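You operate a simulated robot arm through the tools that you are given. There is no shell and no other tool.

You are at the controls of a simulated robot arm. One attempt, no reset.

TASK
Change the blue trainer's coils fuse, then run a lamp test.
Fine: fit its spare; old fuse in the red bin, cover shut; key at ON till a moment after HOT goes out, then OFF; don't start the engine.

Only the result counts: the job must be done as asked and must still hold three seconds after the hand-in. Knocking over, shifting, dropping, spilling or breaking anything else fails it. Lids that push on must go on centred and level and be pressed home; caps that screw on are set level and turned clockwise until they are tight.

THE ROBOT
A 7-joint arm with a two-finger parallel gripper, fixed in place. Base frame: the origin is on the floor under the middle of its stand, x ahead of it, y to its left, z up. Lengths are in cm, angles in degrees, forces in N, time in s.
It reaches about 124.7 cm from its shoulder. Its first joint turns from -132.0 to 132.0 degrees. Payload 3.91 kg.
The TCP is the grasp point between the finger pads, 3 cm short of the fingertips. In the tool frame z runs along the fingers and y along their closing line. Largest opening 11 cm; finger width 2, thickness 1; the body of the gripper, 4.8 by 11.2 cm, starts 5.5 cm behind the TCP.
Orientation is told as [roll, pitch, yaw] about the base's x, y, z axes, in that order, counted from this pose: with the fingers straight down and closing along the base's y, the tool's x points along the base's -x, its y along +y and its z along -z.

THE INTERFACE
- The arm moves only by the tool servo_tool. Its argument "commands" is one flat list of numbers, 7 for each row, row after row: the shift along the tool's x, y, z in units of 300 mm (1.0 is 300 mm), then the turn, a rotation vector about the tool's x, y, z in units of 90 degrees (1.0 is 90 degrees), then the gripper command, from -1 (shut) to 1 (fully open), values between in proportion. In form: [tx, ty, tz, rx, ry, rz, claw, tx, ty, tz, rx, ry, rz, claw, ...]. A call has 1 to 20 rows; each row is the pose to reach, as a shift and turn from the pose commanded when the call began, along the tool's axes at that moment. A call with a number of a shift or a turn outside -1 to 1 is refused whole. Each row takes 0.2 s and may step no farther than 5 cm and 8.6 degrees from the row before; otherwise, or with a gripper value out of range, the whole call is refused. Where a pose cannot be reached the arm comes as near as it can. A force on the tool above 40 N (or 10 N above the force at the start of the call, whichever is more), or a blocked arm, ends the call early, and 0.2 s more pass. The fingers move at their own pace (about 10.8 cm/s each) and stop on an object; they squeeze with about 31 N. The grip force told is the motor's: it shows also when the fingers shut on nothing. Time passes only in rows, and 0.2 s behind the last, so rows that repeat a pose let the fingers close. It gives the time, the measured TCP pose, the force on the tool (base axes), the opening and the grip force at its end, in the units of the frame above (readings bear some noise), with the torque about the TCP (base axes, N m) and any sound that the robot's microphone picked up.
- Cameras (640 x 400 px; columns grow to the right, rows downward): "scene" is fixed at [5.01, 64.9, 131.34]; the picture's right is [-0.77, -0.63, 0.00], its down [-0.20, 0.25, -0.95] and it looks along [0.60, -0.73, -0.32] (base axes); focal length 318 px, centre (320, 200). "wrist" rides on the gripper at [7.2, 1.7, -10.3] in the tool frame; the picture's right is [-0.23, 0.97, 0.00], its down [-0.76, -0.18, -0.62] and it looks along [-0.61, -0.14, 0.78] (tool axes); focal length 222 px, centre (320, 200). There is no depth. A picture from a camera that has moved, and an enlarged one, comes with that camera's place and axes in the base frame and with its lens.
- capture(camera): a new picture of that camera. The clock stands still meanwhile.
- inspect(camera, box): a new picture of the part [left, top, right, bottom] of that camera's present view, enlarged. The clock stands still meanwhile.
- sign_off(): hands the job in; it is judged then, once.

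Nothing tells you positions but the pictures and the camera data. Unless the task says otherwise, let go and move clear before handing in.

The tools are called after "Call:" by a JSON object that holds its "api" and its "payload". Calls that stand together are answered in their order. servo_tool: Moves the arm, as the interface text tells. Its arguments: {"type":"object","properties":{"commands":{"type":"array","items":{"type":"number"}}},"required":["commands"]} The other tools are called the same way: capture (camera) takes a picture; inspect (camera, box) takes an enlarged picture of a part of a camera's view; sign_off () hands the job in.

At the start:

```text
time_s: 0.0
eef_pos: [64.27, -26.83, 114.61]
ee_rot: [-0.1, 0.0, 0.0]
ft_force: [0.5, 0.4, -0.5]
ft_torque: [0.0, 0.0, -0.03]
grip_width: 10.98
grasp_force: 0.2
```

scene: 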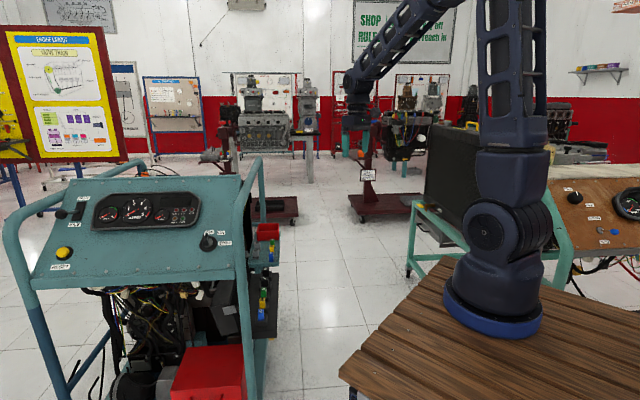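
wrist: 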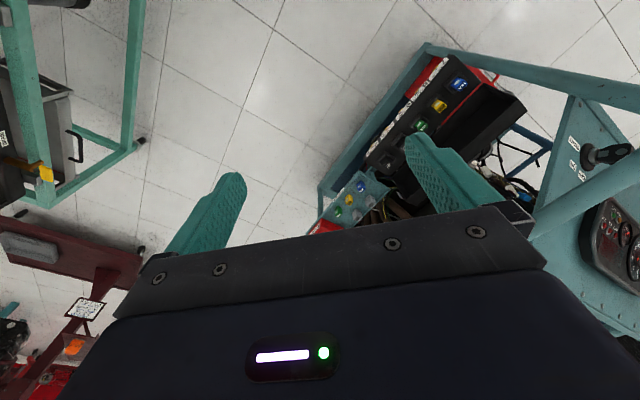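

I see a blue-green engine trainer on the left of the scene with a dash panel, a key switch, a fuse box on its side and a red bin. I'll take closer looks before moving.

Call:
{"api": "inspect", "payload": {"camera": "scene", "box": [180, 200, 310, 350]}}

Call:
{"api": "inspect", "payload": {"camera": "scene", "box": [20, 170, 240, 300]}}

Call:
{"api": "inspect", "payload": {"camera": "wrist", "box": [290, 30, 540, 250]}}

Call:
{"api": "inspect", "payload": {"camera": "wrist", "box": [480, 80, 640, 330]}}

```text
2.67 times, centred on (245, 275) of scene
camera zoom: at [5.01, 64.9, 131.34], right [-0.77, -0.63, 0.0], down [-0.2, 0.25, -0.95], along [0.6, -0.73, -0.32], focal length 847 px, centre (520, 0)
```

zoom: 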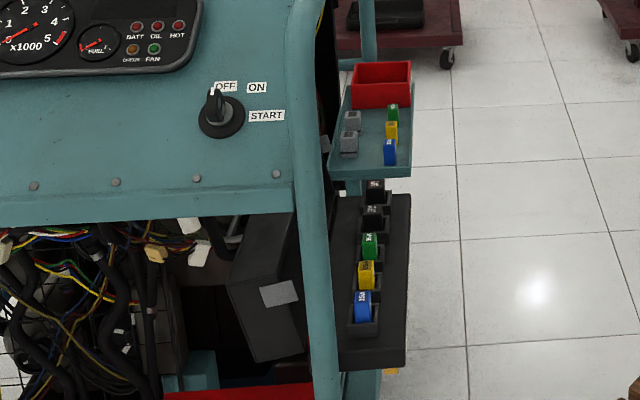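

```text
2.91 times, centred on (130, 235) of scene
camera zoom: at [5.01, 64.9, 131.34], right [-0.77, -0.63, 0.0], down [-0.2, 0.25, -0.95], along [0.6, -0.73, -0.32], focal length 924 px, centre (873, 98)
```

zoom: 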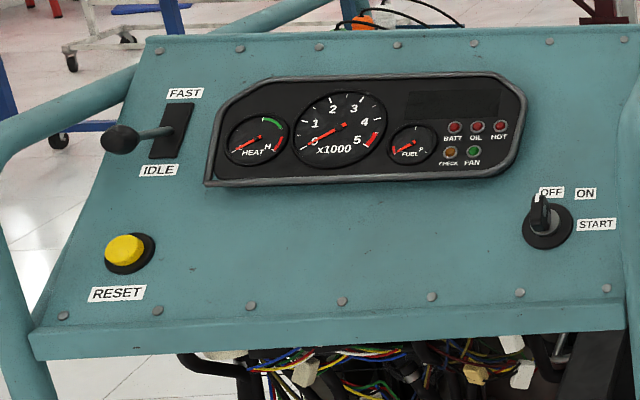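

```text
1.82 times, centred on (415, 140) of wrist
camera zoom: at [56.94, -25.04, 125.03], right [0.23, 0.97, 0.0], down [0.76, -0.18, 0.62], along [0.61, -0.14, -0.78], focal length 404 px, centre (147, 309)
```

zoom: 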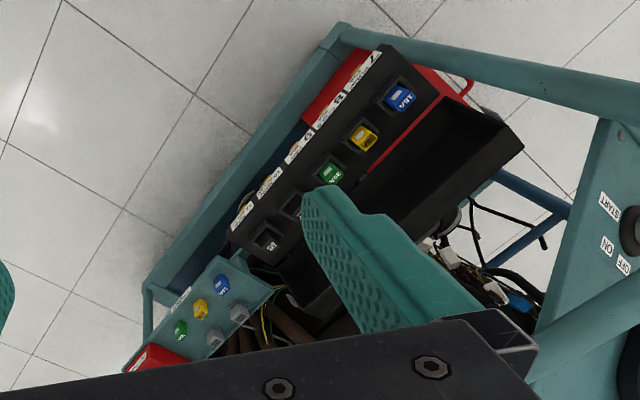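

```text
1.60 times, centred on (560, 205) of wrist
camera zoom: at [56.94, -25.04, 125.03], right [0.23, 0.97, 0.0], down [0.76, -0.18, 0.62], along [0.61, -0.14, -0.78], focal length 355 px, centre (-64, 192)
```

zoom: 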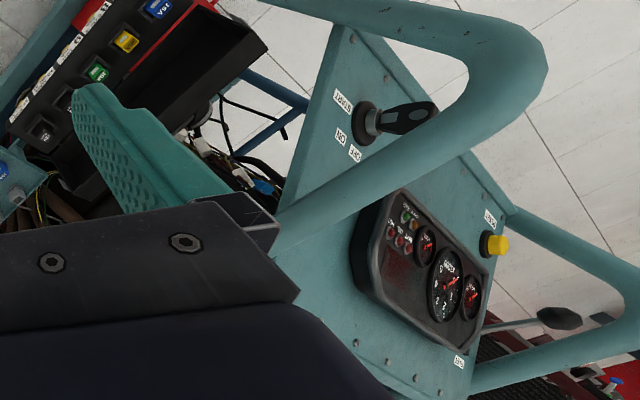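

The blue-teal trainer's open fuse box seems to lie along its side near (78..98, 8..-12, 59), with the spares tray and red bin near (105,-21,60) and the key near (87,19,88). I'll turn the tool 45° and come closer for a better look.

Call:
{"api": "servo_tool", "payload": {"commands": [-0.075, 0.08, 0.07, 0, 0, -0.0714, 1, -0.15, 0.16, 0.139, 0, 0, -0.1429, 1, -0.225, 0.24, 0.209, 0, 0, -0.2143, 1, -0.3, 0.32, 0.278, 0, 0, -0.2857, 1, -0.374, 0.401, 0.348, 0, 0, -0.3571, 1, -0.449, 0.481, 0.417, 0, 0, -0.4286, 1, -0.524, 0.561, 0.487, 0, 0, -0.5, 1]}}

Call:
{"api": "capture", "payload": {"camera": "wrist"}}

Call:
{"api": "capture", "payload": {"camera": "scene"}}

```text
time_s: 1.6
eef_pos: [80.07, -9.91, 100.06]
ee_rot: [0.1, 0.0, 45.2]
ft_force: [0.7, -0.1, 2.0]
ft_torque: [0.02, -0.03, -0.01]
grip_width: 11.0
grasp_force: 0.0
```

```text
taken
camera wrist: at [73.61, -13.82, 110.54], right [-0.53, 0.85, 0.0], down [0.66, 0.41, 0.62], along [0.53, 0.33, -0.78], focal length 222 px, centre (320, 200)
```

wrist: 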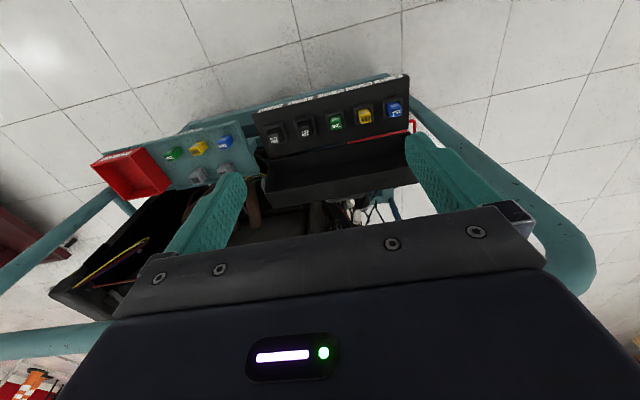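

```text
taken
```

scene: 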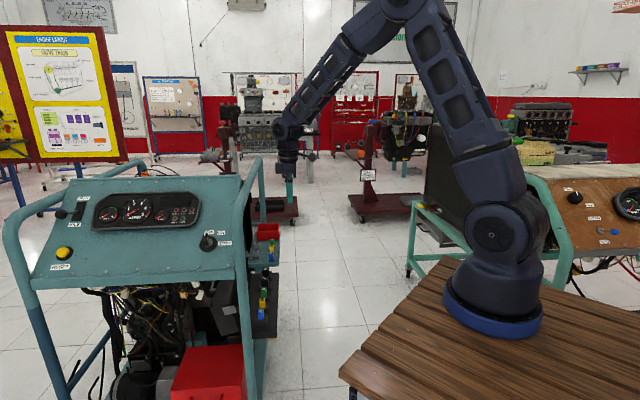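

Call:
{"api": "inspect", "payload": {"camera": "wrist", "box": [240, 60, 430, 210]}}

Call:
{"api": "inspect", "payload": {"camera": "wrist", "box": [80, 110, 260, 220]}}

```text
2.67 times, centred on (335, 135) of wrist
camera zoom: at [73.61, -13.82, 110.54], right [-0.53, 0.85, 0.0], down [0.66, 0.41, 0.62], along [0.53, 0.33, -0.78], focal length 592 px, centre (280, 373)
```

zoom: 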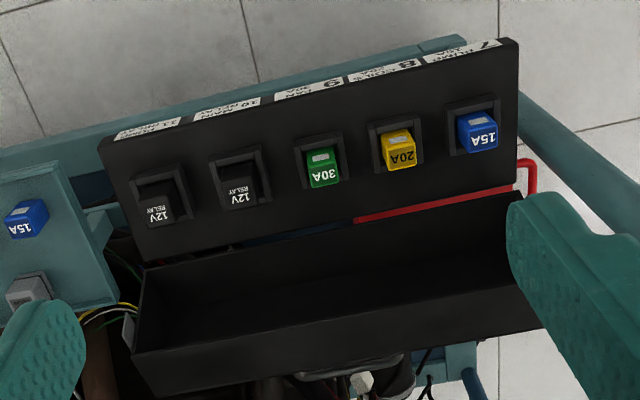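

```text
3.56 times, centred on (170, 165) of wrist
camera zoom: at [73.61, -13.82, 110.54], right [-0.53, 0.85, 0.0], down [0.66, 0.41, 0.62], along [0.53, 0.33, -0.78], focal length 790 px, centre (853, 324)
```

zoom: 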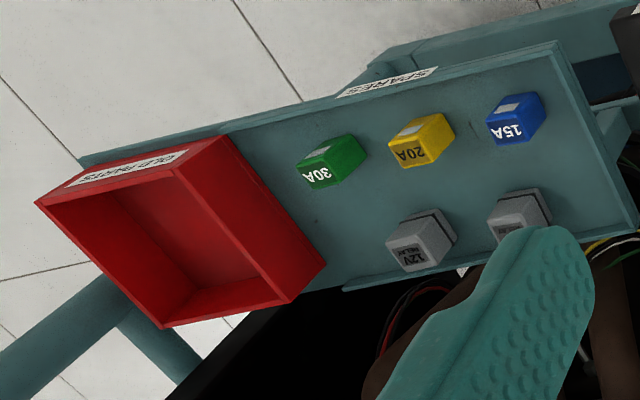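

The box has five sockets labelled 7 to 11; the labels read along its outer edge. I'll enlarge the labels to find the coils one.

Call:
{"api": "inspect", "payload": {"camera": "wrist", "box": [330, 65, 420, 105]}}

Call:
{"api": "inspect", "payload": {"camera": "wrist", "box": [260, 80, 350, 120]}}

Call:
{"api": "inspect", "payload": {"camera": "scene", "box": [240, 265, 300, 320]}}

```text
7.11 times, centred on (375, 85) of wrist
camera zoom: at [73.61, -13.82, 110.54], right [-0.53, 0.85, 0.0], down [0.66, 0.41, 0.62], along [0.53, 0.33, -0.78], focal length 1580 px, centre (-71, 1018)
```

zoom: 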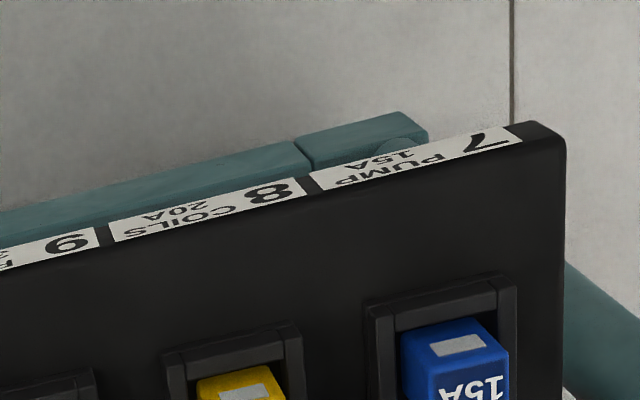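

```text
7.11 times, centred on (305, 100) of wrist
camera zoom: at [73.61, -13.82, 110.54], right [-0.53, 0.85, 0.0], down [0.66, 0.41, 0.62], along [0.53, 0.33, -0.78], focal length 1580 px, centre (427, 911)
```

zoom: 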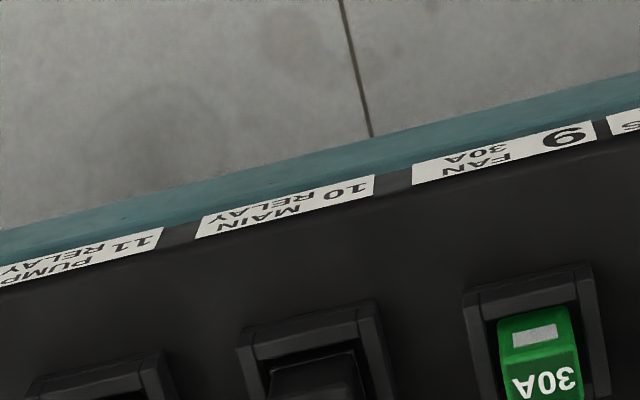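

```text
7.27 times, centred on (270, 292) of scene
camera zoom: at [5.01, 64.9, 131.34], right [-0.77, -0.63, 0.0], down [-0.2, 0.25, -0.95], along [0.6, -0.73, -0.32], focal length 2310 px, centre (684, -473)
```

zoom: 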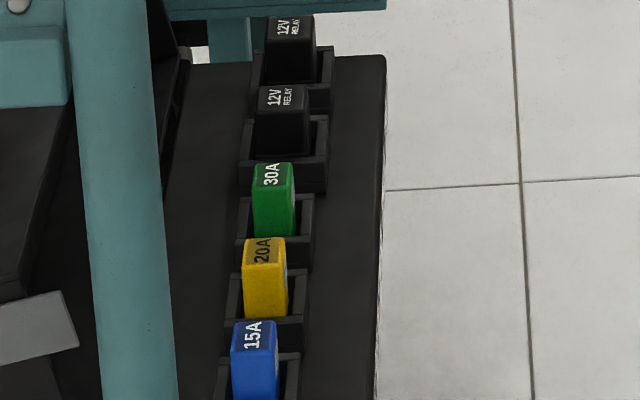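

The coils fuse is socket 8, the yellow 20A, near (82.7, 3.5, top 60.6). Its spare is the yellow 20A on the tray near (110,-26, top 60.7), and the red OLD PARTS bin is near (126,-39). A frame rail runs above at z≈104, so I'll come down outside it and look at the tray and bin.

Call:
{"api": "servo_tool", "payload": {"commands": [0, -0.121, 0.086, 0, 0, 0, 1, 0, -0.242, 0.171, 0, 0, 0, 1, 0, -0.363, 0.257, 0, 0, 0, 1, 0, -0.485, 0.343, 0, 0, 0, 1, 0, -0.606, 0.429, 0, 0, 0, 1, 0, -0.727, 0.514, 0, 0, 0, 1, 0.003, -0.848, 0.6, 0, 0, 0, 1]}}

Call:
{"api": "capture", "payload": {"camera": "wrist"}}

Call:
{"api": "capture", "payload": {"camera": "scene"}}

```text
time_s: 3.2
eef_pos: [97.72, -27.93, 82.21]
ee_rot: [-0.1, 0.0, 45.1]
ft_force: [-0.3, -0.8, 1.1]
ft_torque: [-0.03, 0.01, -0.02]
grip_width: 10.99
grasp_force: 0.0
```

```text
taken
camera wrist: at [91.24, -31.72, 92.62], right [-0.53, 0.85, 0.0], down [0.66, 0.41, 0.62], along [0.53, 0.33, -0.78], focal length 222 px, centre (320, 200)
```

wrist: 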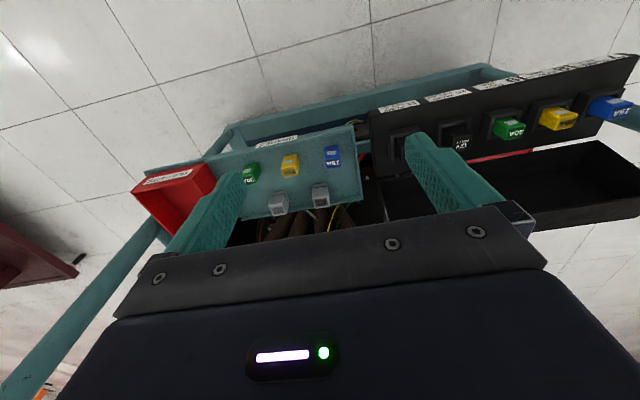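

```text
taken
```

scene: 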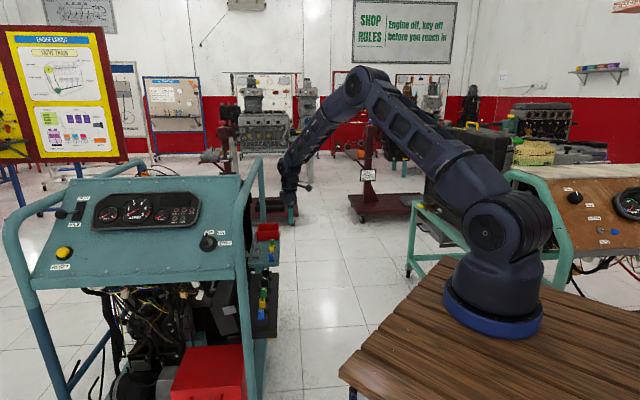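

Reach looks fine so far. I'll enlarge the tray, the fuse box and the opened cover from here.

Call:
{"api": "inspect", "payload": {"camera": "wrist", "box": [130, 110, 370, 250]}}

Call:
{"api": "inspect", "payload": {"camera": "wrist", "box": [360, 60, 640, 240]}}

Call:
{"api": "inspect", "payload": {"camera": "scene", "box": [230, 150, 320, 270]}}

```text
2.67 times, centred on (250, 180) of wrist
camera zoom: at [91.24, -31.72, 92.62], right [-0.53, 0.85, 0.0], down [0.66, 0.41, 0.62], along [0.53, 0.33, -0.78], focal length 592 px, centre (507, 253)
```

zoom: 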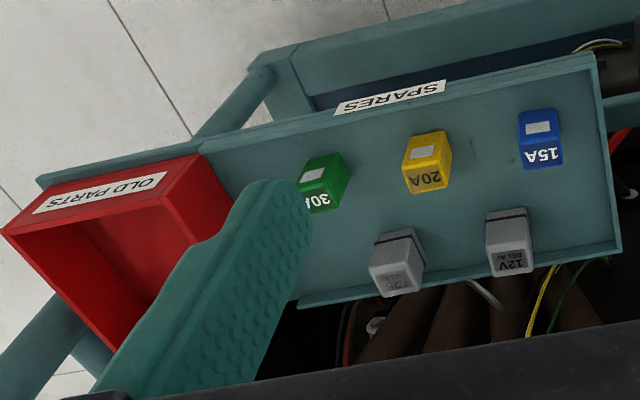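

```text
2.22 times, centred on (500, 150) of wrist
camera zoom: at [91.24, -31.72, 92.62], right [-0.53, 0.85, 0.0], down [0.66, 0.41, 0.62], along [0.53, 0.33, -0.78], focal length 494 px, centre (-80, 311)
```

zoom: 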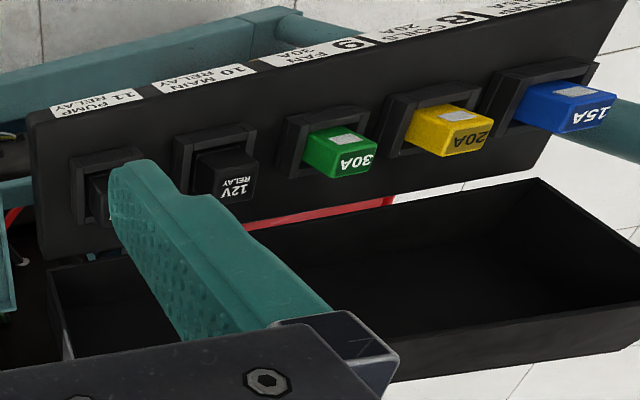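

```text
3.33 times, centred on (275, 210) of scene
camera zoom: at [5.01, 64.9, 131.34], right [-0.77, -0.63, 0.0], down [-0.2, 0.25, -0.95], along [0.6, -0.73, -0.32], focal length 1059 px, centre (470, 167)
```

zoom: 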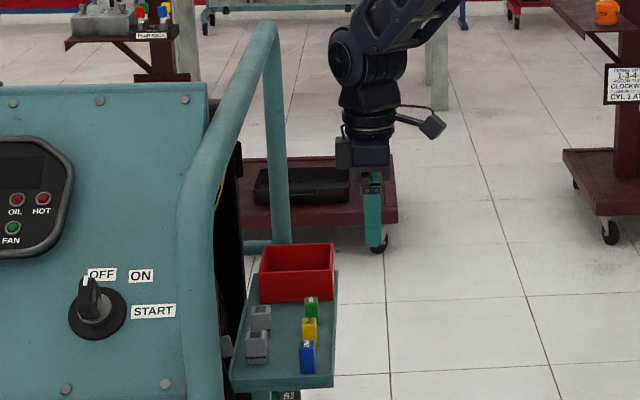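

The spares sit at about z 61 on the tray, and the hoop rail runs over the row at z≈98. I'll work under it with the tool tilted about the closing line, so the wrist stays outside. Next I'll go outside socket 8 for a close look at the old yellow fuse.

Call:
{"api": "servo_tool", "payload": {"commands": [-0.019, 0.125, 0.0425, 0, -0.021, 0, 1, -0.038, 0.25, 0.085, 0, -0.042, 0, 1, -0.057, 0.375, 0.1275, 0, -0.0625, 0, 1, -0.076, 0.5, 0.17, 0, -0.083, 0, 1, -0.096, 0.625, 0.2125, 0, -0.104, 0, 1, -0.115, 0.75, 0.255, 0, -0.125, 0, 1, -0.134, 0.875, 0.2975, 0, -0.146, 0, 1, -0.153, 1.0, 0.34, 0, -0.167, 0, 1]}}

Call:
{"api": "capture", "payload": {"camera": "wrist"}}

Call:
{"api": "capture", "payload": {"camera": "scene"}}

```text
time_s: 5.0
eef_pos: [79.99, -3.65, 71.83]
ee_rot: [0.0, -15.1, 45.0]
ft_force: [-0.2, 0.5, -0.5]
ft_torque: [0.02, 0.0, -0.03]
grip_width: 10.98
grasp_force: 0.0
```

```text
taken
camera wrist: at [71.9, -9.19, 79.97], right [-0.53, 0.84, 0.06], down [0.53, 0.28, 0.8], along [0.66, 0.46, -0.6], focal length 222 px, centre (320, 200)
```

wrist: 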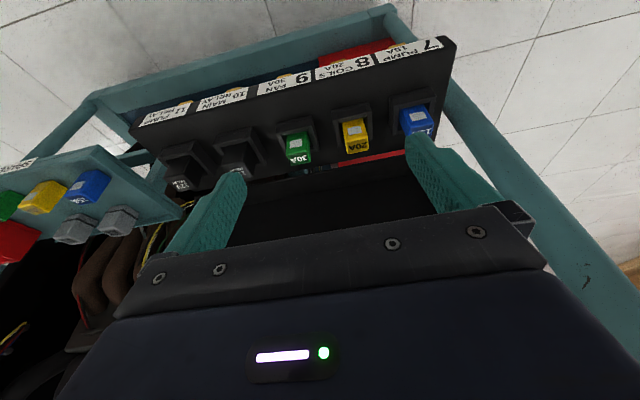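

```text
taken
```

scene: 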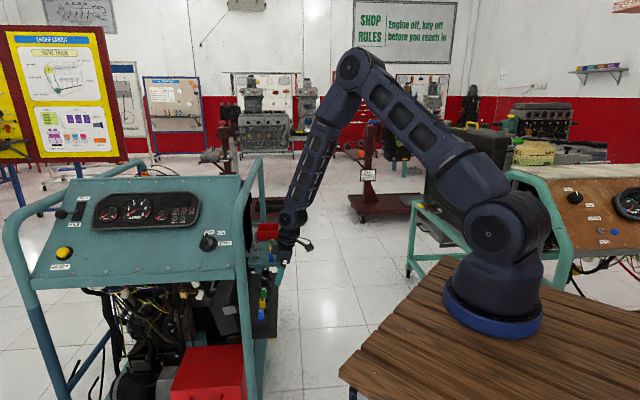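

Call:
{"api": "inspect", "payload": {"camera": "wrist", "box": [270, 60, 450, 180]}}

Call:
{"api": "inspect", "payload": {"camera": "scene", "box": [230, 220, 320, 320]}}

```text
3.33 times, centred on (360, 120) of wrist
camera zoom: at [71.9, -9.19, 79.97], right [-0.53, 0.84, 0.06], down [0.53, 0.28, 0.8], along [0.66, 0.46, -0.6], focal length 740 px, centre (187, 467)
```

zoom: 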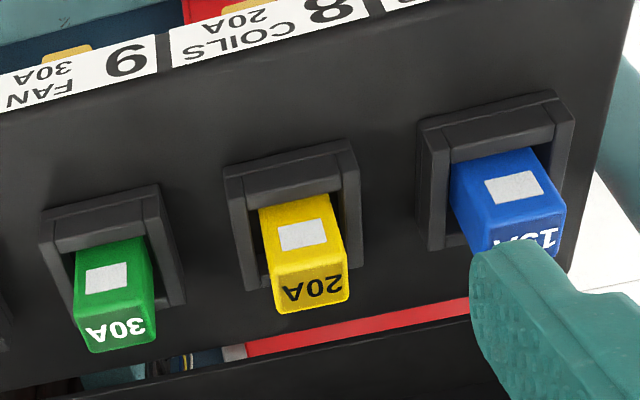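

```text
4.00 times, centred on (275, 270) of scene
camera zoom: at [5.01, 64.9, 131.34], right [-0.77, -0.63, 0.0], down [-0.2, 0.25, -0.95], along [0.6, -0.73, -0.32], focal length 1270 px, centre (500, -80)
```

zoom: 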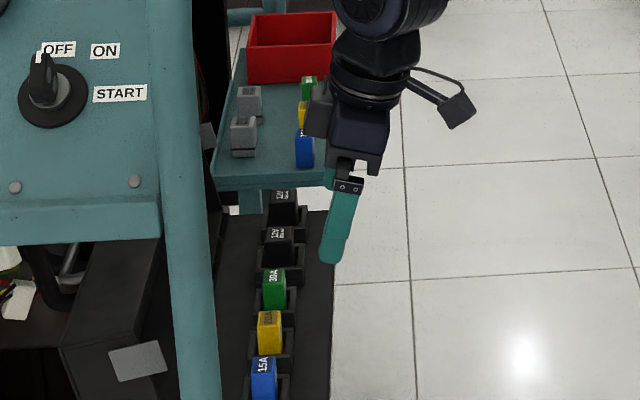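

The old yellow fuse is at about (82.6, 3.6) with its top at 61.1, and its socket frame comes up to about 57.5. I'll move above it with the fingers narrowed to clear the neighbours, then check alignment.

Call:
{"api": "servo_tool", "payload": {"commands": [-0.04, 0.03, 0.06, 0, 0, 0, -0.055, -0.087, 0.06, 0.124, 0, 0, 0, -0.055, -0.13, 0.09, 0.19, 0, 0, 0, -0.055, -0.1741, 0.1067, 0.2479, 0, 0, 0, -0.055]}}

Call:
{"api": "inspect", "payload": {"camera": "wrist", "box": [220, 60, 460, 230]}}

Call:
{"api": "inspect", "payload": {"camera": "scene", "box": [220, 180, 330, 310]}}

```text
time_s: 6.0
eef_pos: [82.74, 3.44, 65.89]
ee_rot: [0.0, -15.0, 44.9]
ft_force: [-0.1, 0.3, 1.5]
ft_torque: [0.0, -0.01, 0.02]
grip_width: 5.19
grasp_force: 0.0
```

```text
2.35 times, centred on (340, 145) of wrist
camera zoom: at [74.57, -1.93, 74.12], right [-0.53, 0.84, 0.06], down [0.53, 0.28, 0.8], along [0.66, 0.46, -0.6], focal length 523 px, centre (273, 329)
```

zoom: 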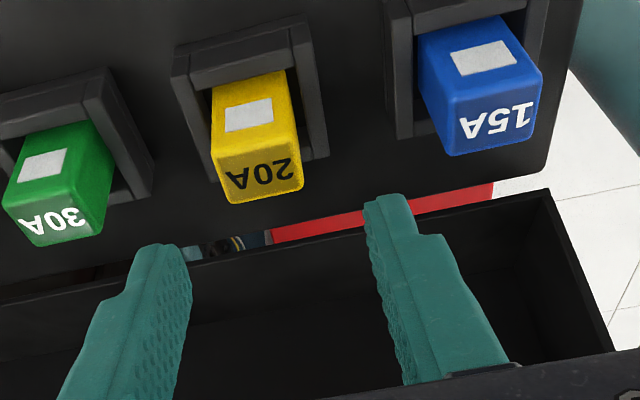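

```text
3.08 times, centred on (275, 245) of scene
camera zoom: at [5.01, 64.9, 131.34], right [-0.77, -0.63, 0.0], down [-0.2, 0.25, -0.95], along [0.6, -0.73, -0.32], focal length 977 px, centre (458, 62)
```

zoom: 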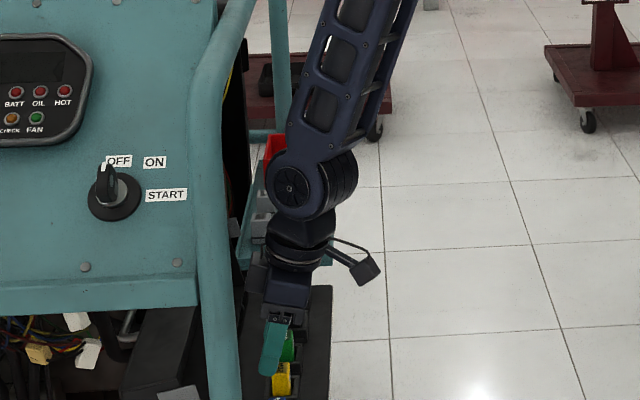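

The fingers straddle the yellow fuse well. I'll descend to z=61 with the fingertips above the frame, then close.

Call:
{"api": "servo_tool", "payload": {"commands": [0.0162, 0.008, 0.052, 0, 0, 0, -0.055, 0.0325, 0.008, 0.1038, 0, 0, 0, -0.055, 0.0487, 0.008, 0.1557, 0, 0, 0, -0.055, 0.0487, 0.008, 0.1557, 0, 0, 0, -0.055]}}

Call:
{"api": "inspect", "payload": {"camera": "wrist", "box": [220, 60, 460, 230]}}

Call:
{"api": "inspect", "payload": {"camera": "scene", "box": [240, 260, 300, 320]}}

```text
time_s: 7.0
eef_pos: [82.33, 3.61, 60.94]
ee_rot: [-0.1, -15.1, 45.0]
ft_force: [0.2, 0.2, -0.2]
ft_torque: [0.06, 0.01, 0.01]
grip_width: 5.19
grasp_force: 0.1
```

```text
2.35 times, centred on (340, 145) of wrist
camera zoom: at [74.2, -1.94, 69.19], right [-0.53, 0.84, 0.06], down [0.53, 0.28, 0.8], along [0.66, 0.46, -0.6], focal length 523 px, centre (273, 329)
```

zoom: 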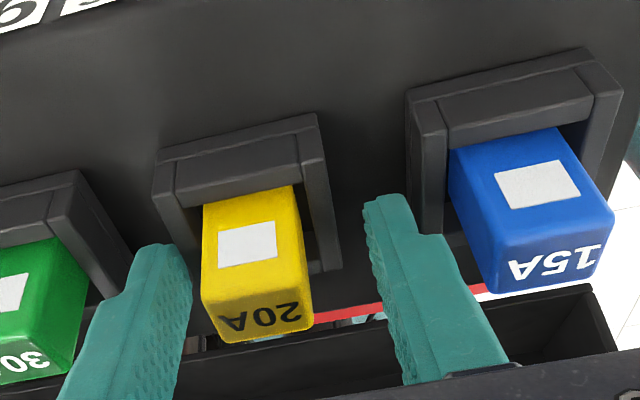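

```text
6.67 times, centred on (270, 290) of scene
camera zoom: at [5.01, 64.9, 131.34], right [-0.77, -0.63, 0.0], down [-0.2, 0.25, -0.95], along [0.6, -0.73, -0.32], focal length 2117 px, centre (653, -400)
```

zoom: 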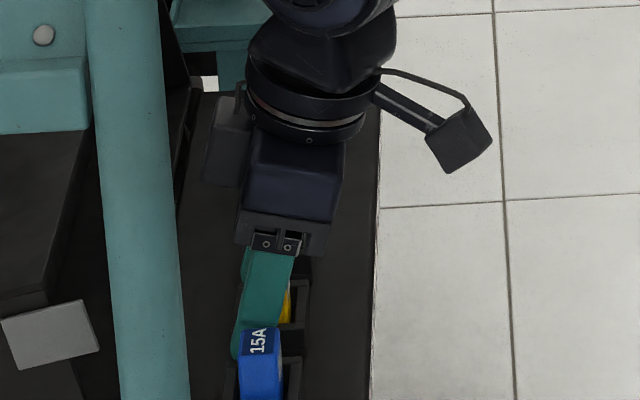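

The fuse sits about 0.4 cm off-centre between the fingers, toward the 30A side. I'll shift that much, then close and check the grip.

Call:
{"api": "servo_tool", "payload": {"commands": [0, -0.0135, 0, 0, 0, 0, -0.055, 0, -0.0135, 0, 0, 0, 0, -0.4, 0, -0.0135, 0, 0, 0, 0, -1, 0, -0.0135, 0, 0, 0, 0, -1]}}

Call:
{"api": "inspect", "payload": {"camera": "wrist", "box": [220, 60, 460, 230]}}

```text
time_s: 8.0
eef_pos: [82.56, 3.26, 61.1]
ee_rot: [0.1, -15.0, 44.9]
ft_force: [-12.6, 9.0, 2.4]
ft_torque: [0.19, 0.58, -0.7]
grip_width: 4.28
grasp_force: 45.0
```

```text
2.35 times, centred on (340, 145) of wrist
camera zoom: at [74.41, -2.18, 69.26], right [-0.53, 0.84, 0.06], down [0.53, 0.28, 0.8], along [0.66, 0.46, -0.6], focal length 523 px, centre (273, 329)
```

zoom: 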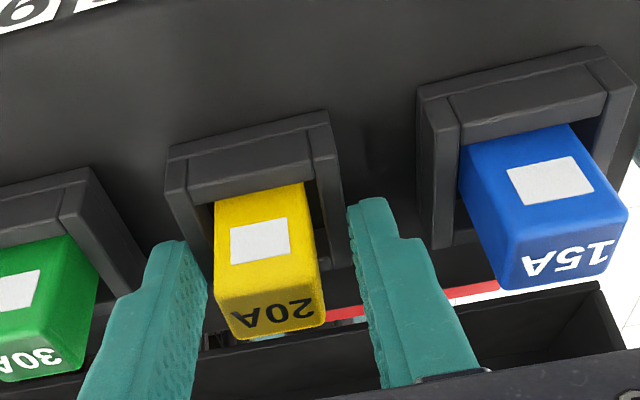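

The fingers stopped at 4.3 cm, wider than the fuse: the tips are against the socket frame sides, so the frame is taller than I took it. I'll reopen, rise a little and look again.

Call:
{"api": "servo_tool", "payload": {"commands": [0, -0.0135, 0, 0, 0, 0, -0.055, 0.0086, -0.0135, -0.0322, 0, 0, 0, -0.055, 0.0172, -0.0135, -0.0644, 0, 0, 0, -0.055]}}

Call:
{"api": "inspect", "payload": {"camera": "wrist", "box": [260, 70, 400, 190]}}

Call:
{"api": "inspect", "payload": {"camera": "scene", "box": [250, 280, 290, 315]}}

```text
time_s: 8.8
eef_pos: [82.24, 2.24, 62.85]
ee_rot: [0.1, -15.1, 45.0]
ft_force: [0.7, -0.2, 0.1]
ft_torque: [-0.02, -0.02, 0.02]
grip_width: 5.19
grasp_force: 0.0
```

```text
3.33 times, centred on (330, 130) of wrist
camera zoom: at [74.08, -3.24, 70.99], right [-0.53, 0.84, 0.06], down [0.53, 0.28, 0.8], along [0.66, 0.46, -0.6], focal length 740 px, centre (287, 433)
```

zoom: 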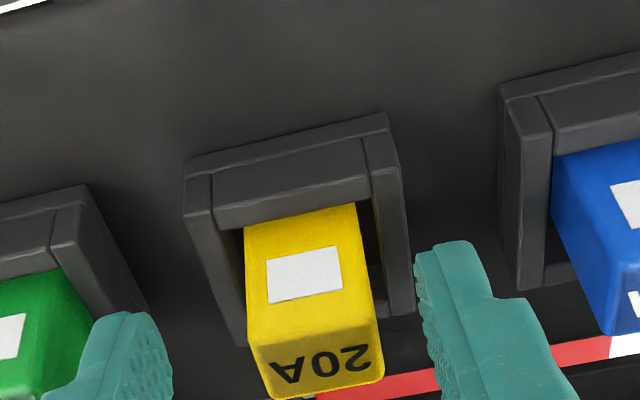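

```text
11.43 times, centred on (270, 298) of scene
camera zoom: at [5.01, 64.9, 131.34], right [-0.77, -0.63, 0.0], down [-0.2, 0.25, -0.95], along [0.6, -0.73, -0.32], focal length 3630 px, centre (891, -914)
```

zoom: 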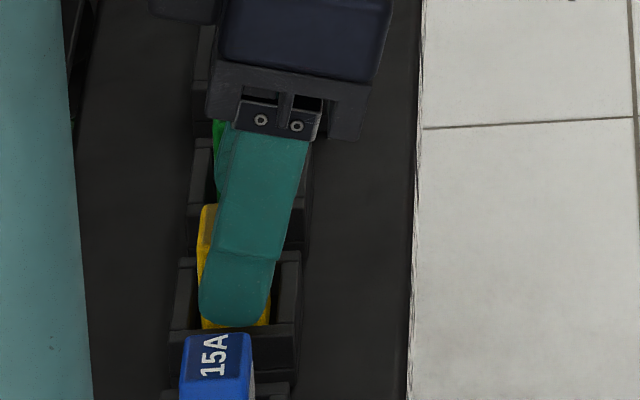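

The socket frame stands about 2.5 cm above the deck, to about 58.2. I'll grip the fuse higher, with TCP near z=62 so the tips stay just above the frame, and centre on m=55.85.

Call:
{"api": "servo_tool", "payload": {"commands": [-0.0167, 0.024, 0.0355, 0, 0, 0, -0.055, -0.0167, 0.024, 0.0355, 0, 0, 0, -0.055, -0.0167, 0.024, 0.0355, 0, 0, 0, -0.4, -0.0167, 0.024, 0.0355, 0, 0, 0, -1, -0.0167, 0.024, 0.0355, 0, 0, 0, -1]}}

Call:
{"api": "inspect", "payload": {"camera": "wrist", "box": [220, 60, 460, 230]}}

```text
time_s: 10.0
eef_pos: [82.18, 3.48, 62.09]
ee_rot: [0.0, -15.0, 45.1]
ft_force: [2.1, -2.6, 8.0]
ft_torque: [0.02, 0.03, 0.0]
grip_width: 2.28
grasp_force: 31.1
```

```text
2.35 times, centred on (340, 145) of wrist
camera zoom: at [74.04, -2.03, 70.16], right [-0.53, 0.84, 0.06], down [0.53, 0.28, 0.8], along [0.66, 0.46, -0.6], focal length 523 px, centre (273, 329)
```

zoom: 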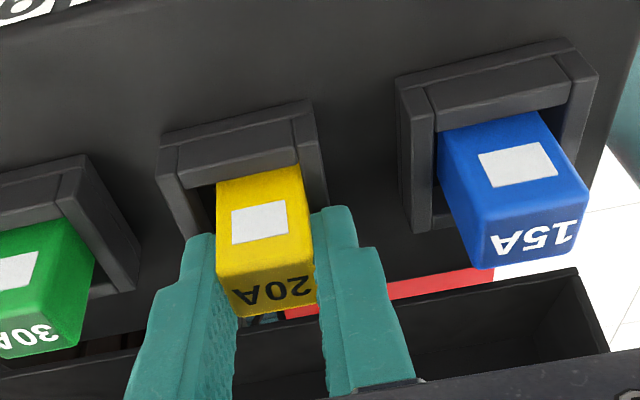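

I have the old fuse gripped (2.28 cm wide, 31 N). I'll pull it straight up in small steps.

Call:
{"api": "servo_tool", "payload": {"commands": [-0.0043, 0, -0.0161, 0, 0, 0, -1, -0.0086, 0, -0.0322, 0, 0, 0, -1, -0.013, 0, -0.0483, 0, 0, 0, -1, -0.0173, 0, -0.0644, 0, 0, 0, -1, -0.026, 0, -0.0966, 0, 0, 0, -1, -0.0345, 0, -0.1288, 0, 0, 0, -1]}}

Call:
{"api": "inspect", "payload": {"camera": "wrist", "box": [220, 60, 460, 230]}}

Call:
{"api": "inspect", "payload": {"camera": "scene", "box": [230, 170, 320, 310]}}

```text
time_s: 11.4
eef_pos: [82.15, 3.29, 65.89]
ee_rot: [-0.1, -15.1, 45.0]
ft_force: [0.5, 0.0, -0.9]
ft_torque: [-0.02, -0.04, -0.03]
grip_width: 2.28
grasp_force: 31.1
```

```text
2.35 times, centred on (340, 145) of wrist
camera zoom: at [74.02, -2.21, 74.06], right [-0.53, 0.84, 0.06], down [0.53, 0.28, 0.8], along [0.66, 0.46, -0.6], focal length 523 px, centre (273, 329)
```

zoom: 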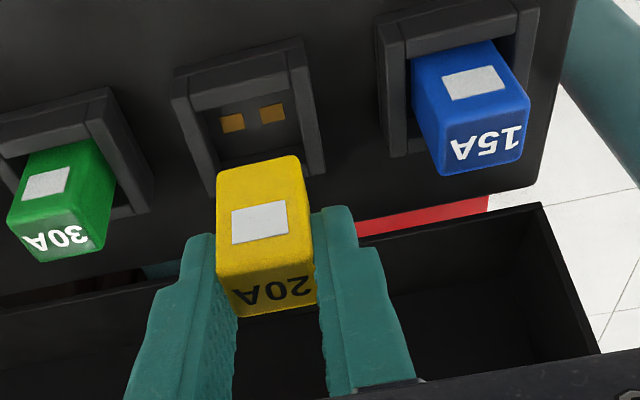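

```text
2.86 times, centred on (275, 240) of scene
camera zoom: at [5.01, 64.9, 131.34], right [-0.77, -0.63, 0.0], down [-0.2, 0.25, -0.95], along [0.6, -0.73, -0.32], focal length 907 px, centre (449, 86)
```

zoom: 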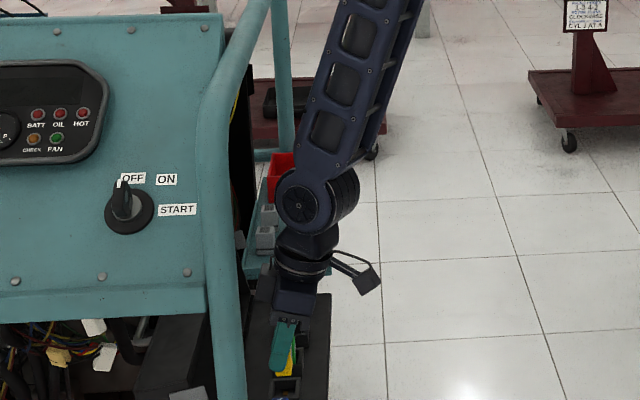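

The old fuse is out and the empty socket shows its two contact slots. I'll lift further and move outward, clear of the rail.

Call:
{"api": "servo_tool", "payload": {"commands": [-0.0173, 0, -0.0644, 0, 0, 0, -1, -0.0389, 0, -0.1449, 0, 0, 0, -1, 0.0201, 0, -0.247, 0, 0, 0, -1, 0.0833, 0, -0.333, 0, 0, 0, -1, 0.1543, 0, -0.39, 0, 0, 0, -1]}}

Call:
{"api": "capture", "payload": {"camera": "wrist"}}

Call:
{"api": "capture", "payload": {"camera": "scene"}}

```text
time_s: 12.6
eef_pos: [76.67, -1.84, 75.86]
ee_rot: [0.0, -15.0, 45.1]
ft_force: [-0.6, -0.2, -0.4]
ft_torque: [-0.02, 0.01, 0.0]
grip_width: 2.28
grasp_force: 30.5
```

```text
taken
camera wrist: at [68.64, -7.32, 84.17], right [-0.53, 0.84, 0.06], down [0.53, 0.28, 0.8], along [0.66, 0.46, -0.6], focal length 222 px, centre (320, 200)
```

wrist: 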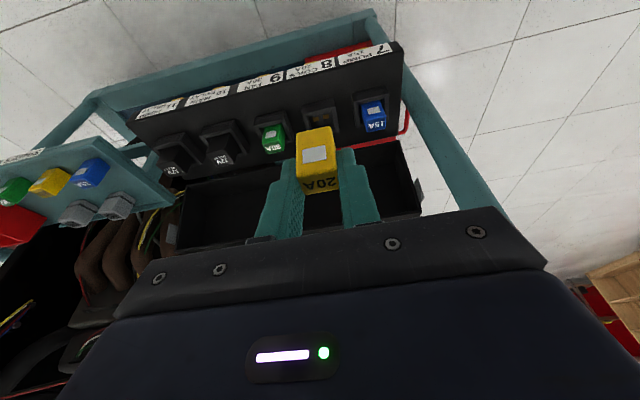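

```text
taken
```

scene: 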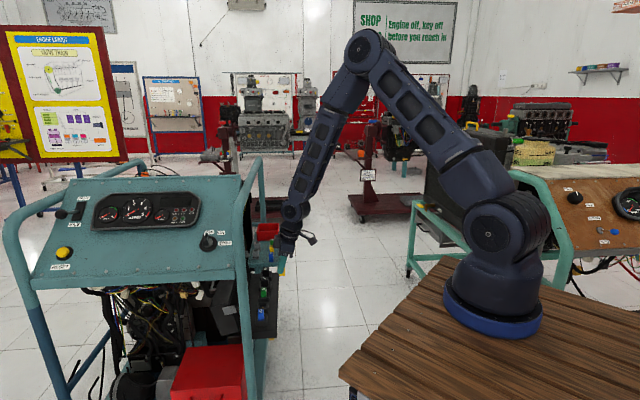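

Call:
{"api": "inspect", "payload": {"camera": "wrist", "box": [110, 30, 480, 250]}}

Call:
{"api": "inspect", "payload": {"camera": "wrist", "box": [340, 120, 460, 220]}}

Call:
{"api": "inspect", "payload": {"camera": "wrist", "box": [120, 150, 280, 270]}}

```text
1.73 times, centred on (295, 140) of wrist
camera zoom: at [68.64, -7.32, 84.17], right [-0.53, 0.84, 0.06], down [0.53, 0.28, 0.8], along [0.66, 0.46, -0.6], focal length 384 px, centre (363, 304)
```

zoom: 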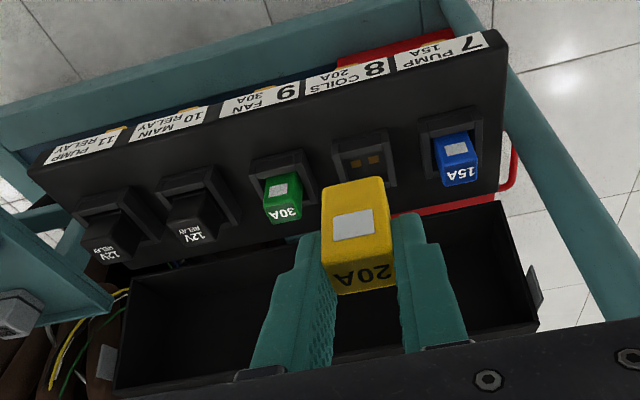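

```text
4.00 times, centred on (400, 170) of wrist
camera zoom: at [68.64, -7.32, 84.17], right [-0.53, 0.84, 0.06], down [0.53, 0.28, 0.8], along [0.66, 0.46, -0.6], focal length 888 px, centre (0, 320)
```

zoom: 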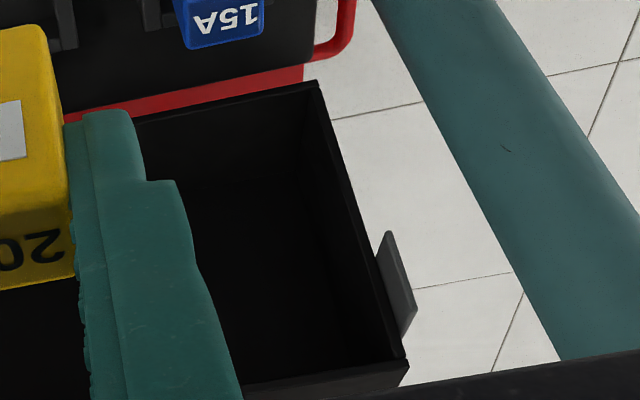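

```text
3.33 times, centred on (200, 210) of wrist
camera zoom: at [68.64, -7.32, 84.17], right [-0.53, 0.84, 0.06], down [0.53, 0.28, 0.8], along [0.66, 0.46, -0.6], focal length 740 px, centre (720, 167)
```

zoom: 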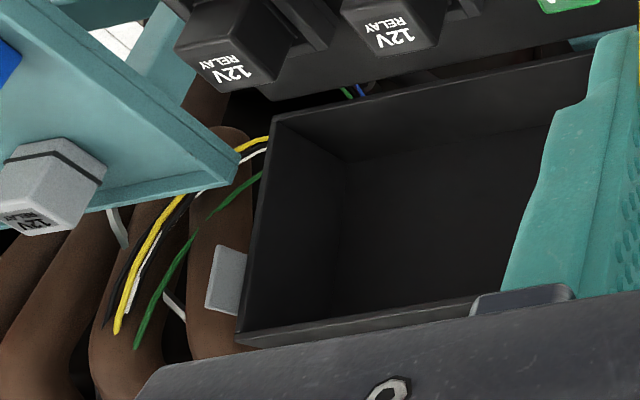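

The cover is a hollow black lid lying open, with grey lugs on both end walls. First the old fuse goes to the bin: I'll travel along outside the row toward it.

Call:
{"api": "servo_tool", "payload": {"commands": [-0.0046, -0.14, 0.0012, 0, 0, 0, -1, -0.0092, -0.281, 0.0025, 0, 0, 0, -1, -0.0138, -0.421, 0.0037, 0, 0, 0, -1, -0.0184, -0.562, 0.005, 0, 0, 0, -1, -0.023, -0.702, 0.0062, 0, 0, 0, -1, -0.0276, -0.843, 0.0074, 0, 0, 0, -1, -0.0322, -0.983, 0.0086, 0, 0, 0, -1]}}

Call:
{"api": "capture", "payload": {"camera": "wrist"}}

```text
time_s: 14.2
eef_pos: [98.12, -22.05, 75.98]
ee_rot: [0.0, -15.1, 45.0]
ft_force: [0.0, -0.1, -0.6]
ft_torque: [-0.01, 0.0, 0.02]
grip_width: 2.28
grasp_force: 31.1
```

```text
taken
camera wrist: at [90.2, -27.63, 84.16], right [-0.53, 0.84, 0.06], down [0.53, 0.28, 0.8], along [0.66, 0.46, -0.6], focal length 222 px, centre (320, 200)
```

wrist: 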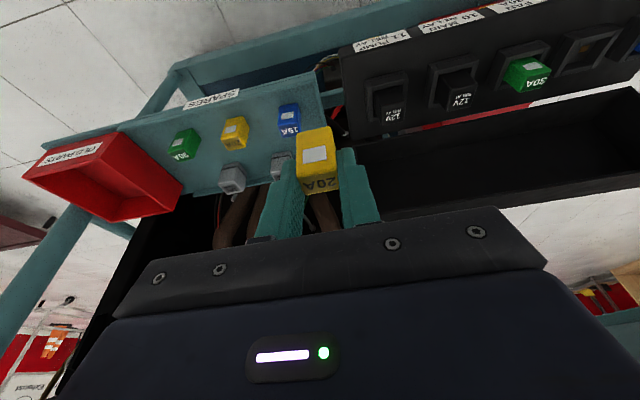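

Call:
{"api": "inspect", "payload": {"camera": "wrist", "box": [10, 80, 270, 240]}}

Call:
{"api": "inspect", "payload": {"camera": "scene", "box": [240, 205, 310, 275]}}

```text
2.46 times, centred on (140, 160) of wrist
camera zoom: at [90.2, -27.63, 84.16], right [-0.53, 0.84, 0.06], down [0.53, 0.28, 0.8], along [0.66, 0.46, -0.6], focal length 547 px, centre (763, 298)
```

zoom: 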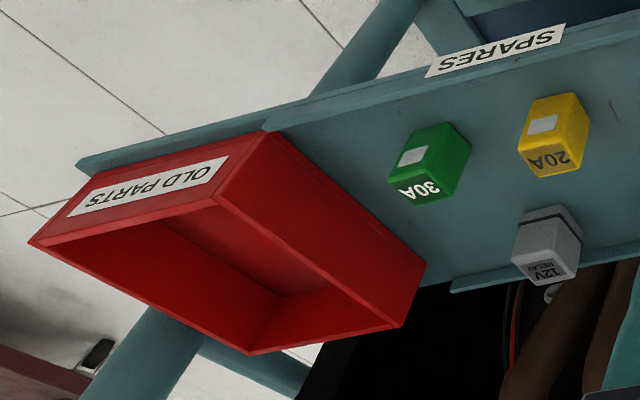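

```text
5.71 times, centred on (275, 240) of scene
camera zoom: at [5.01, 64.9, 131.34], right [-0.77, -0.63, 0.0], down [-0.2, 0.25, -0.95], along [0.6, -0.73, -0.32], focal length 1815 px, centre (577, -29)
```

zoom: 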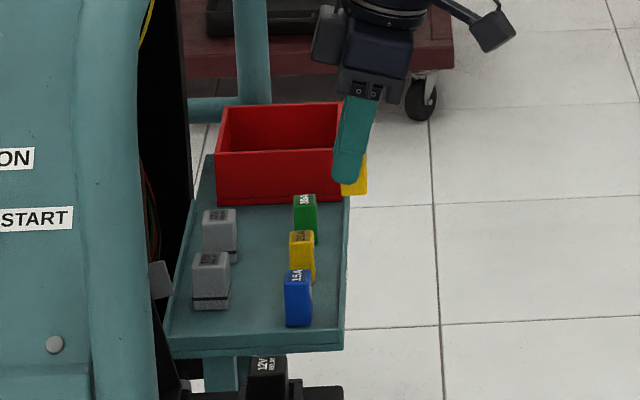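

The bin rim spans roughly m 110–120, n 56–67 at z≈64. I'll move over its near side while tilting the tool outward for reach.

Call:
{"api": "servo_tool", "payload": {"commands": [-0.0304, -0.139, 0.0197, 0.0573, 0, 0, -1, -0.0608, -0.278, 0.0393, 0.1147, 0, 0, -1, -0.0912, -0.417, 0.059, 0.172, 0, 0, -1, -0.1216, -0.555, 0.0786, 0.2293, 0, 0, -1, -0.152, -0.694, 0.0983, 0.2867, 0, 0, -1, -0.1824, -0.8333, 0.1179, 0.344, 0, 0, -1]}}

Call:
{"api": "capture", "payload": {"camera": "wrist"}}

Call:
{"api": "inspect", "payload": {"camera": "scene", "box": [220, 150, 340, 280]}}

```text
time_s: 15.6
eef_pos: [120.68, -35.46, 73.95]
ee_rot: [-31.0, -15.1, 45.1]
ft_force: [-1.1, -0.2, 1.1]
ft_torque: [0.01, 0.02, -0.03]
grip_width: 2.26
grasp_force: 31.1
```

```text
taken
camera wrist: at [109.29, -36.82, 79.96], right [-0.34, 0.84, -0.43], down [0.28, 0.53, 0.8], along [0.9, 0.15, -0.42], focal length 222 px, centre (320, 200)
```

wrist: 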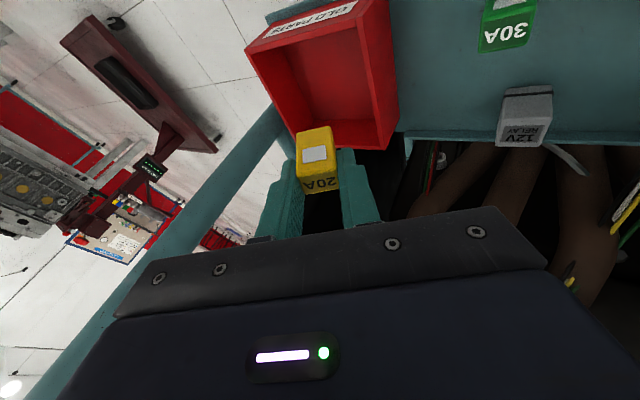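

```text
3.08 times, centred on (280, 215) of scene
camera zoom: at [5.01, 64.9, 131.34], right [-0.77, -0.63, 0.0], down [-0.2, 0.25, -0.95], along [0.6, -0.73, -0.32], focal length 977 px, centre (443, 154)
```

zoom: 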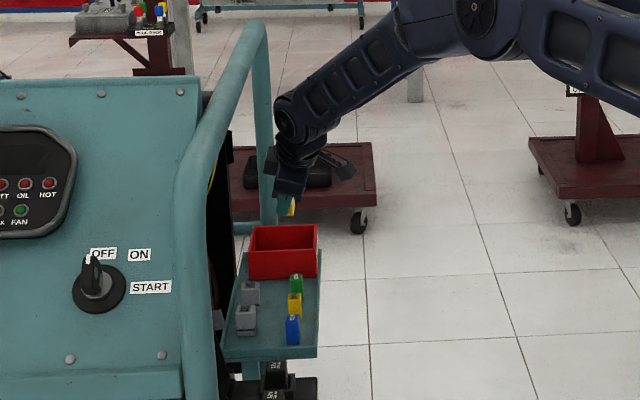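

The arm reaches it with no strain, and the bin geometry matches the picture. I'll lower the fuse into the bin mouth.

Call:
{"api": "servo_tool", "payload": {"commands": [0.0173, 0.0179, 0.0644, 0, 0, 0, -1, 0.0345, 0.0359, 0.1287, 0, 0, 0, -1, 0.0518, 0.0538, 0.1931, 0, 0, 0, -1, 0.0518, 0.0538, 0.1931, 0, 0, 0, -1]}}

Call:
{"api": "capture", "payload": {"camera": "wrist"}}

Call:
{"api": "inspect", "payload": {"camera": "scene", "box": [240, 195, 310, 265]}}

```text
time_s: 16.6
eef_pos: [121.59, -36.36, 67.89]
ee_rot: [-31.1, -15.0, 45.0]
ft_force: [-0.5, 0.2, -0.5]
ft_torque: [0.03, -0.03, 0.0]
grip_width: 2.26
grasp_force: 30.9
```

```text
taken
camera wrist: at [110.35, -37.95, 73.93], right [-0.34, 0.84, -0.42], down [0.29, 0.52, 0.8], along [0.89, 0.15, -0.42], focal length 222 px, centre (320, 200)
```

wrist: 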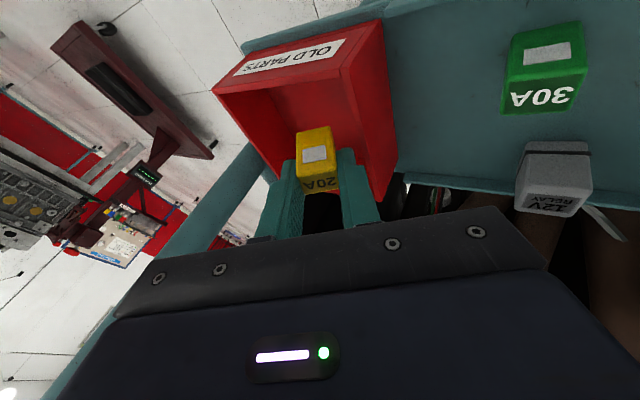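

```text
5.71 times, centred on (275, 230) of scene
camera zoom: at [5.01, 64.9, 131.34], right [-0.77, -0.63, 0.0], down [-0.2, 0.25, -0.95], along [0.6, -0.73, -0.32], focal length 1815 px, centre (577, 29)
```

zoom: 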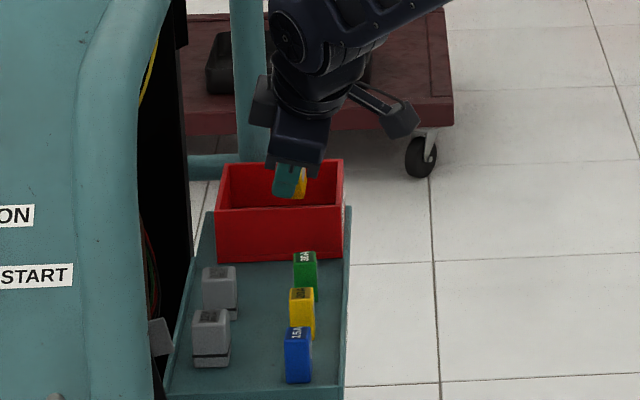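

The fuse is clearly over the bin's inside, with its lower end below the rim. I'll open the fingers gently to let it drop.

Call:
{"api": "servo_tool", "payload": {"commands": [0, 0, 0, 0, 0, 0, -0.3, 0, 0, 0, 0, 0, 0, -0.2, 0, 0, 0, 0, 0, 0, -0.2]}}

Call:
{"api": "capture", "payload": {"camera": "wrist"}}

Call:
{"api": "inspect", "payload": {"camera": "scene", "box": [240, 195, 310, 265]}}

```text
time_s: 17.4
eef_pos: [121.67, -36.4, 68.14]
ee_rot: [-31.1, -15.1, 45.1]
ft_force: [-1.0, -1.5, 5.7]
ft_torque: [0.01, 0.12, 0.02]
grip_width: 4.23
grasp_force: 0.1
```

```text
taken
camera wrist: at [110.35, -37.96, 74.01], right [-0.34, 0.84, -0.43], down [0.29, 0.52, 0.8], along [0.89, 0.15, -0.42], focal length 222 px, centre (320, 200)
```

wrist: 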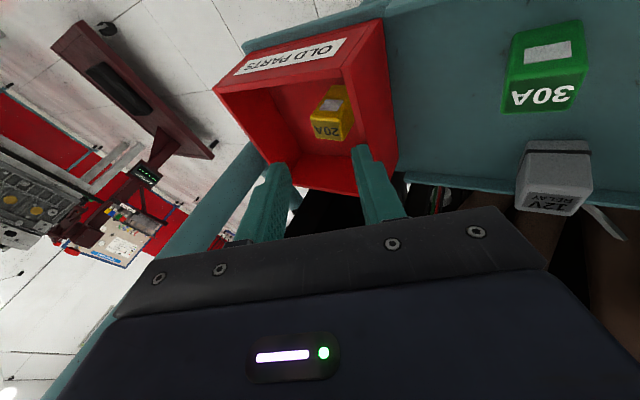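

```text
5.71 times, centred on (275, 230) of scene
camera zoom: at [5.01, 64.9, 131.34], right [-0.77, -0.63, 0.0], down [-0.2, 0.25, -0.95], along [0.6, -0.73, -0.32], focal length 1815 px, centre (577, 29)
```

zoom: 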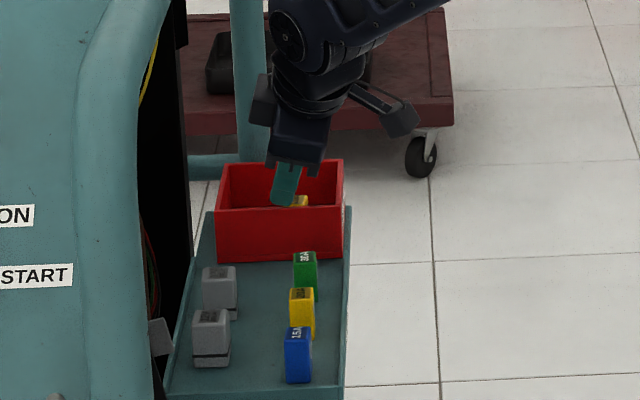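

The old fuse lies in the red bin. I'll lift out, straighten the tool and move above the yellow spare.

Call:
{"api": "servo_tool", "payload": {"commands": [-0.0302, -0.058, -0.0966, 0, 0, 0, -0.2, -0.0604, -0.1161, -0.1932, 0, 0, 0, -0.2, -0.044, 0.0048, -0.2508, -0.0861, 0, 0, -0.1, -0.0277, 0.1257, -0.3085, -0.1722, 0, 0, -0.055, -0.0113, 0.2466, -0.3661, -0.2583, 0, 0, -0.055, 0.0051, 0.3675, -0.4238, -0.344, 0, 0, -0.055]}}

Call:
{"api": "capture", "payload": {"camera": "wrist"}}

Call:
{"api": "inspect", "payload": {"camera": "scene", "box": [240, 195, 310, 265]}}

```text
time_s: 18.8
eef_pos: [109.13, -26.18, 73.15]
ee_rot: [0.2, -14.9, 45.0]
ft_force: [0.7, -0.6, -0.5]
ft_torque: [0.02, -0.04, -0.02]
grip_width: 5.18
grasp_force: 0.0
```

```text
taken
camera wrist: at [101.06, -31.66, 81.27], right [-0.53, 0.84, 0.06], down [0.53, 0.28, 0.8], along [0.66, 0.46, -0.6], focal length 222 px, centre (320, 200)
```

wrist: 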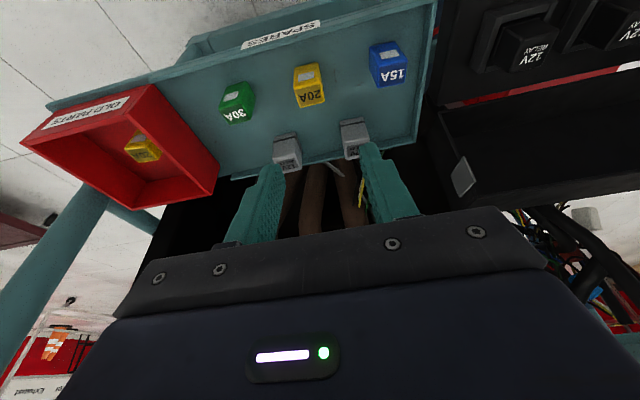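

```text
5.71 times, centred on (275, 230) of scene
camera zoom: at [5.01, 64.9, 131.34], right [-0.77, -0.63, 0.0], down [-0.2, 0.25, -0.95], along [0.6, -0.73, -0.32], focal length 1815 px, centre (577, 29)
```

zoom: 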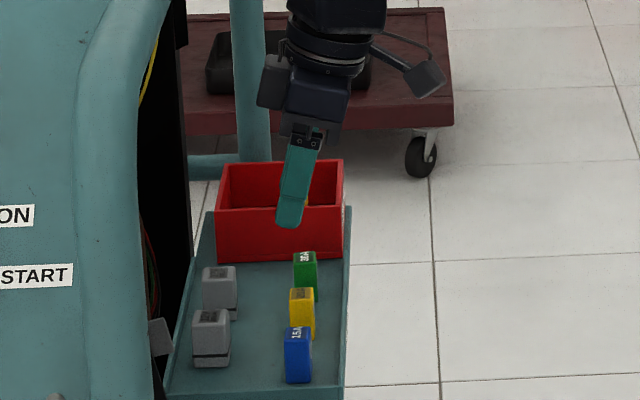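

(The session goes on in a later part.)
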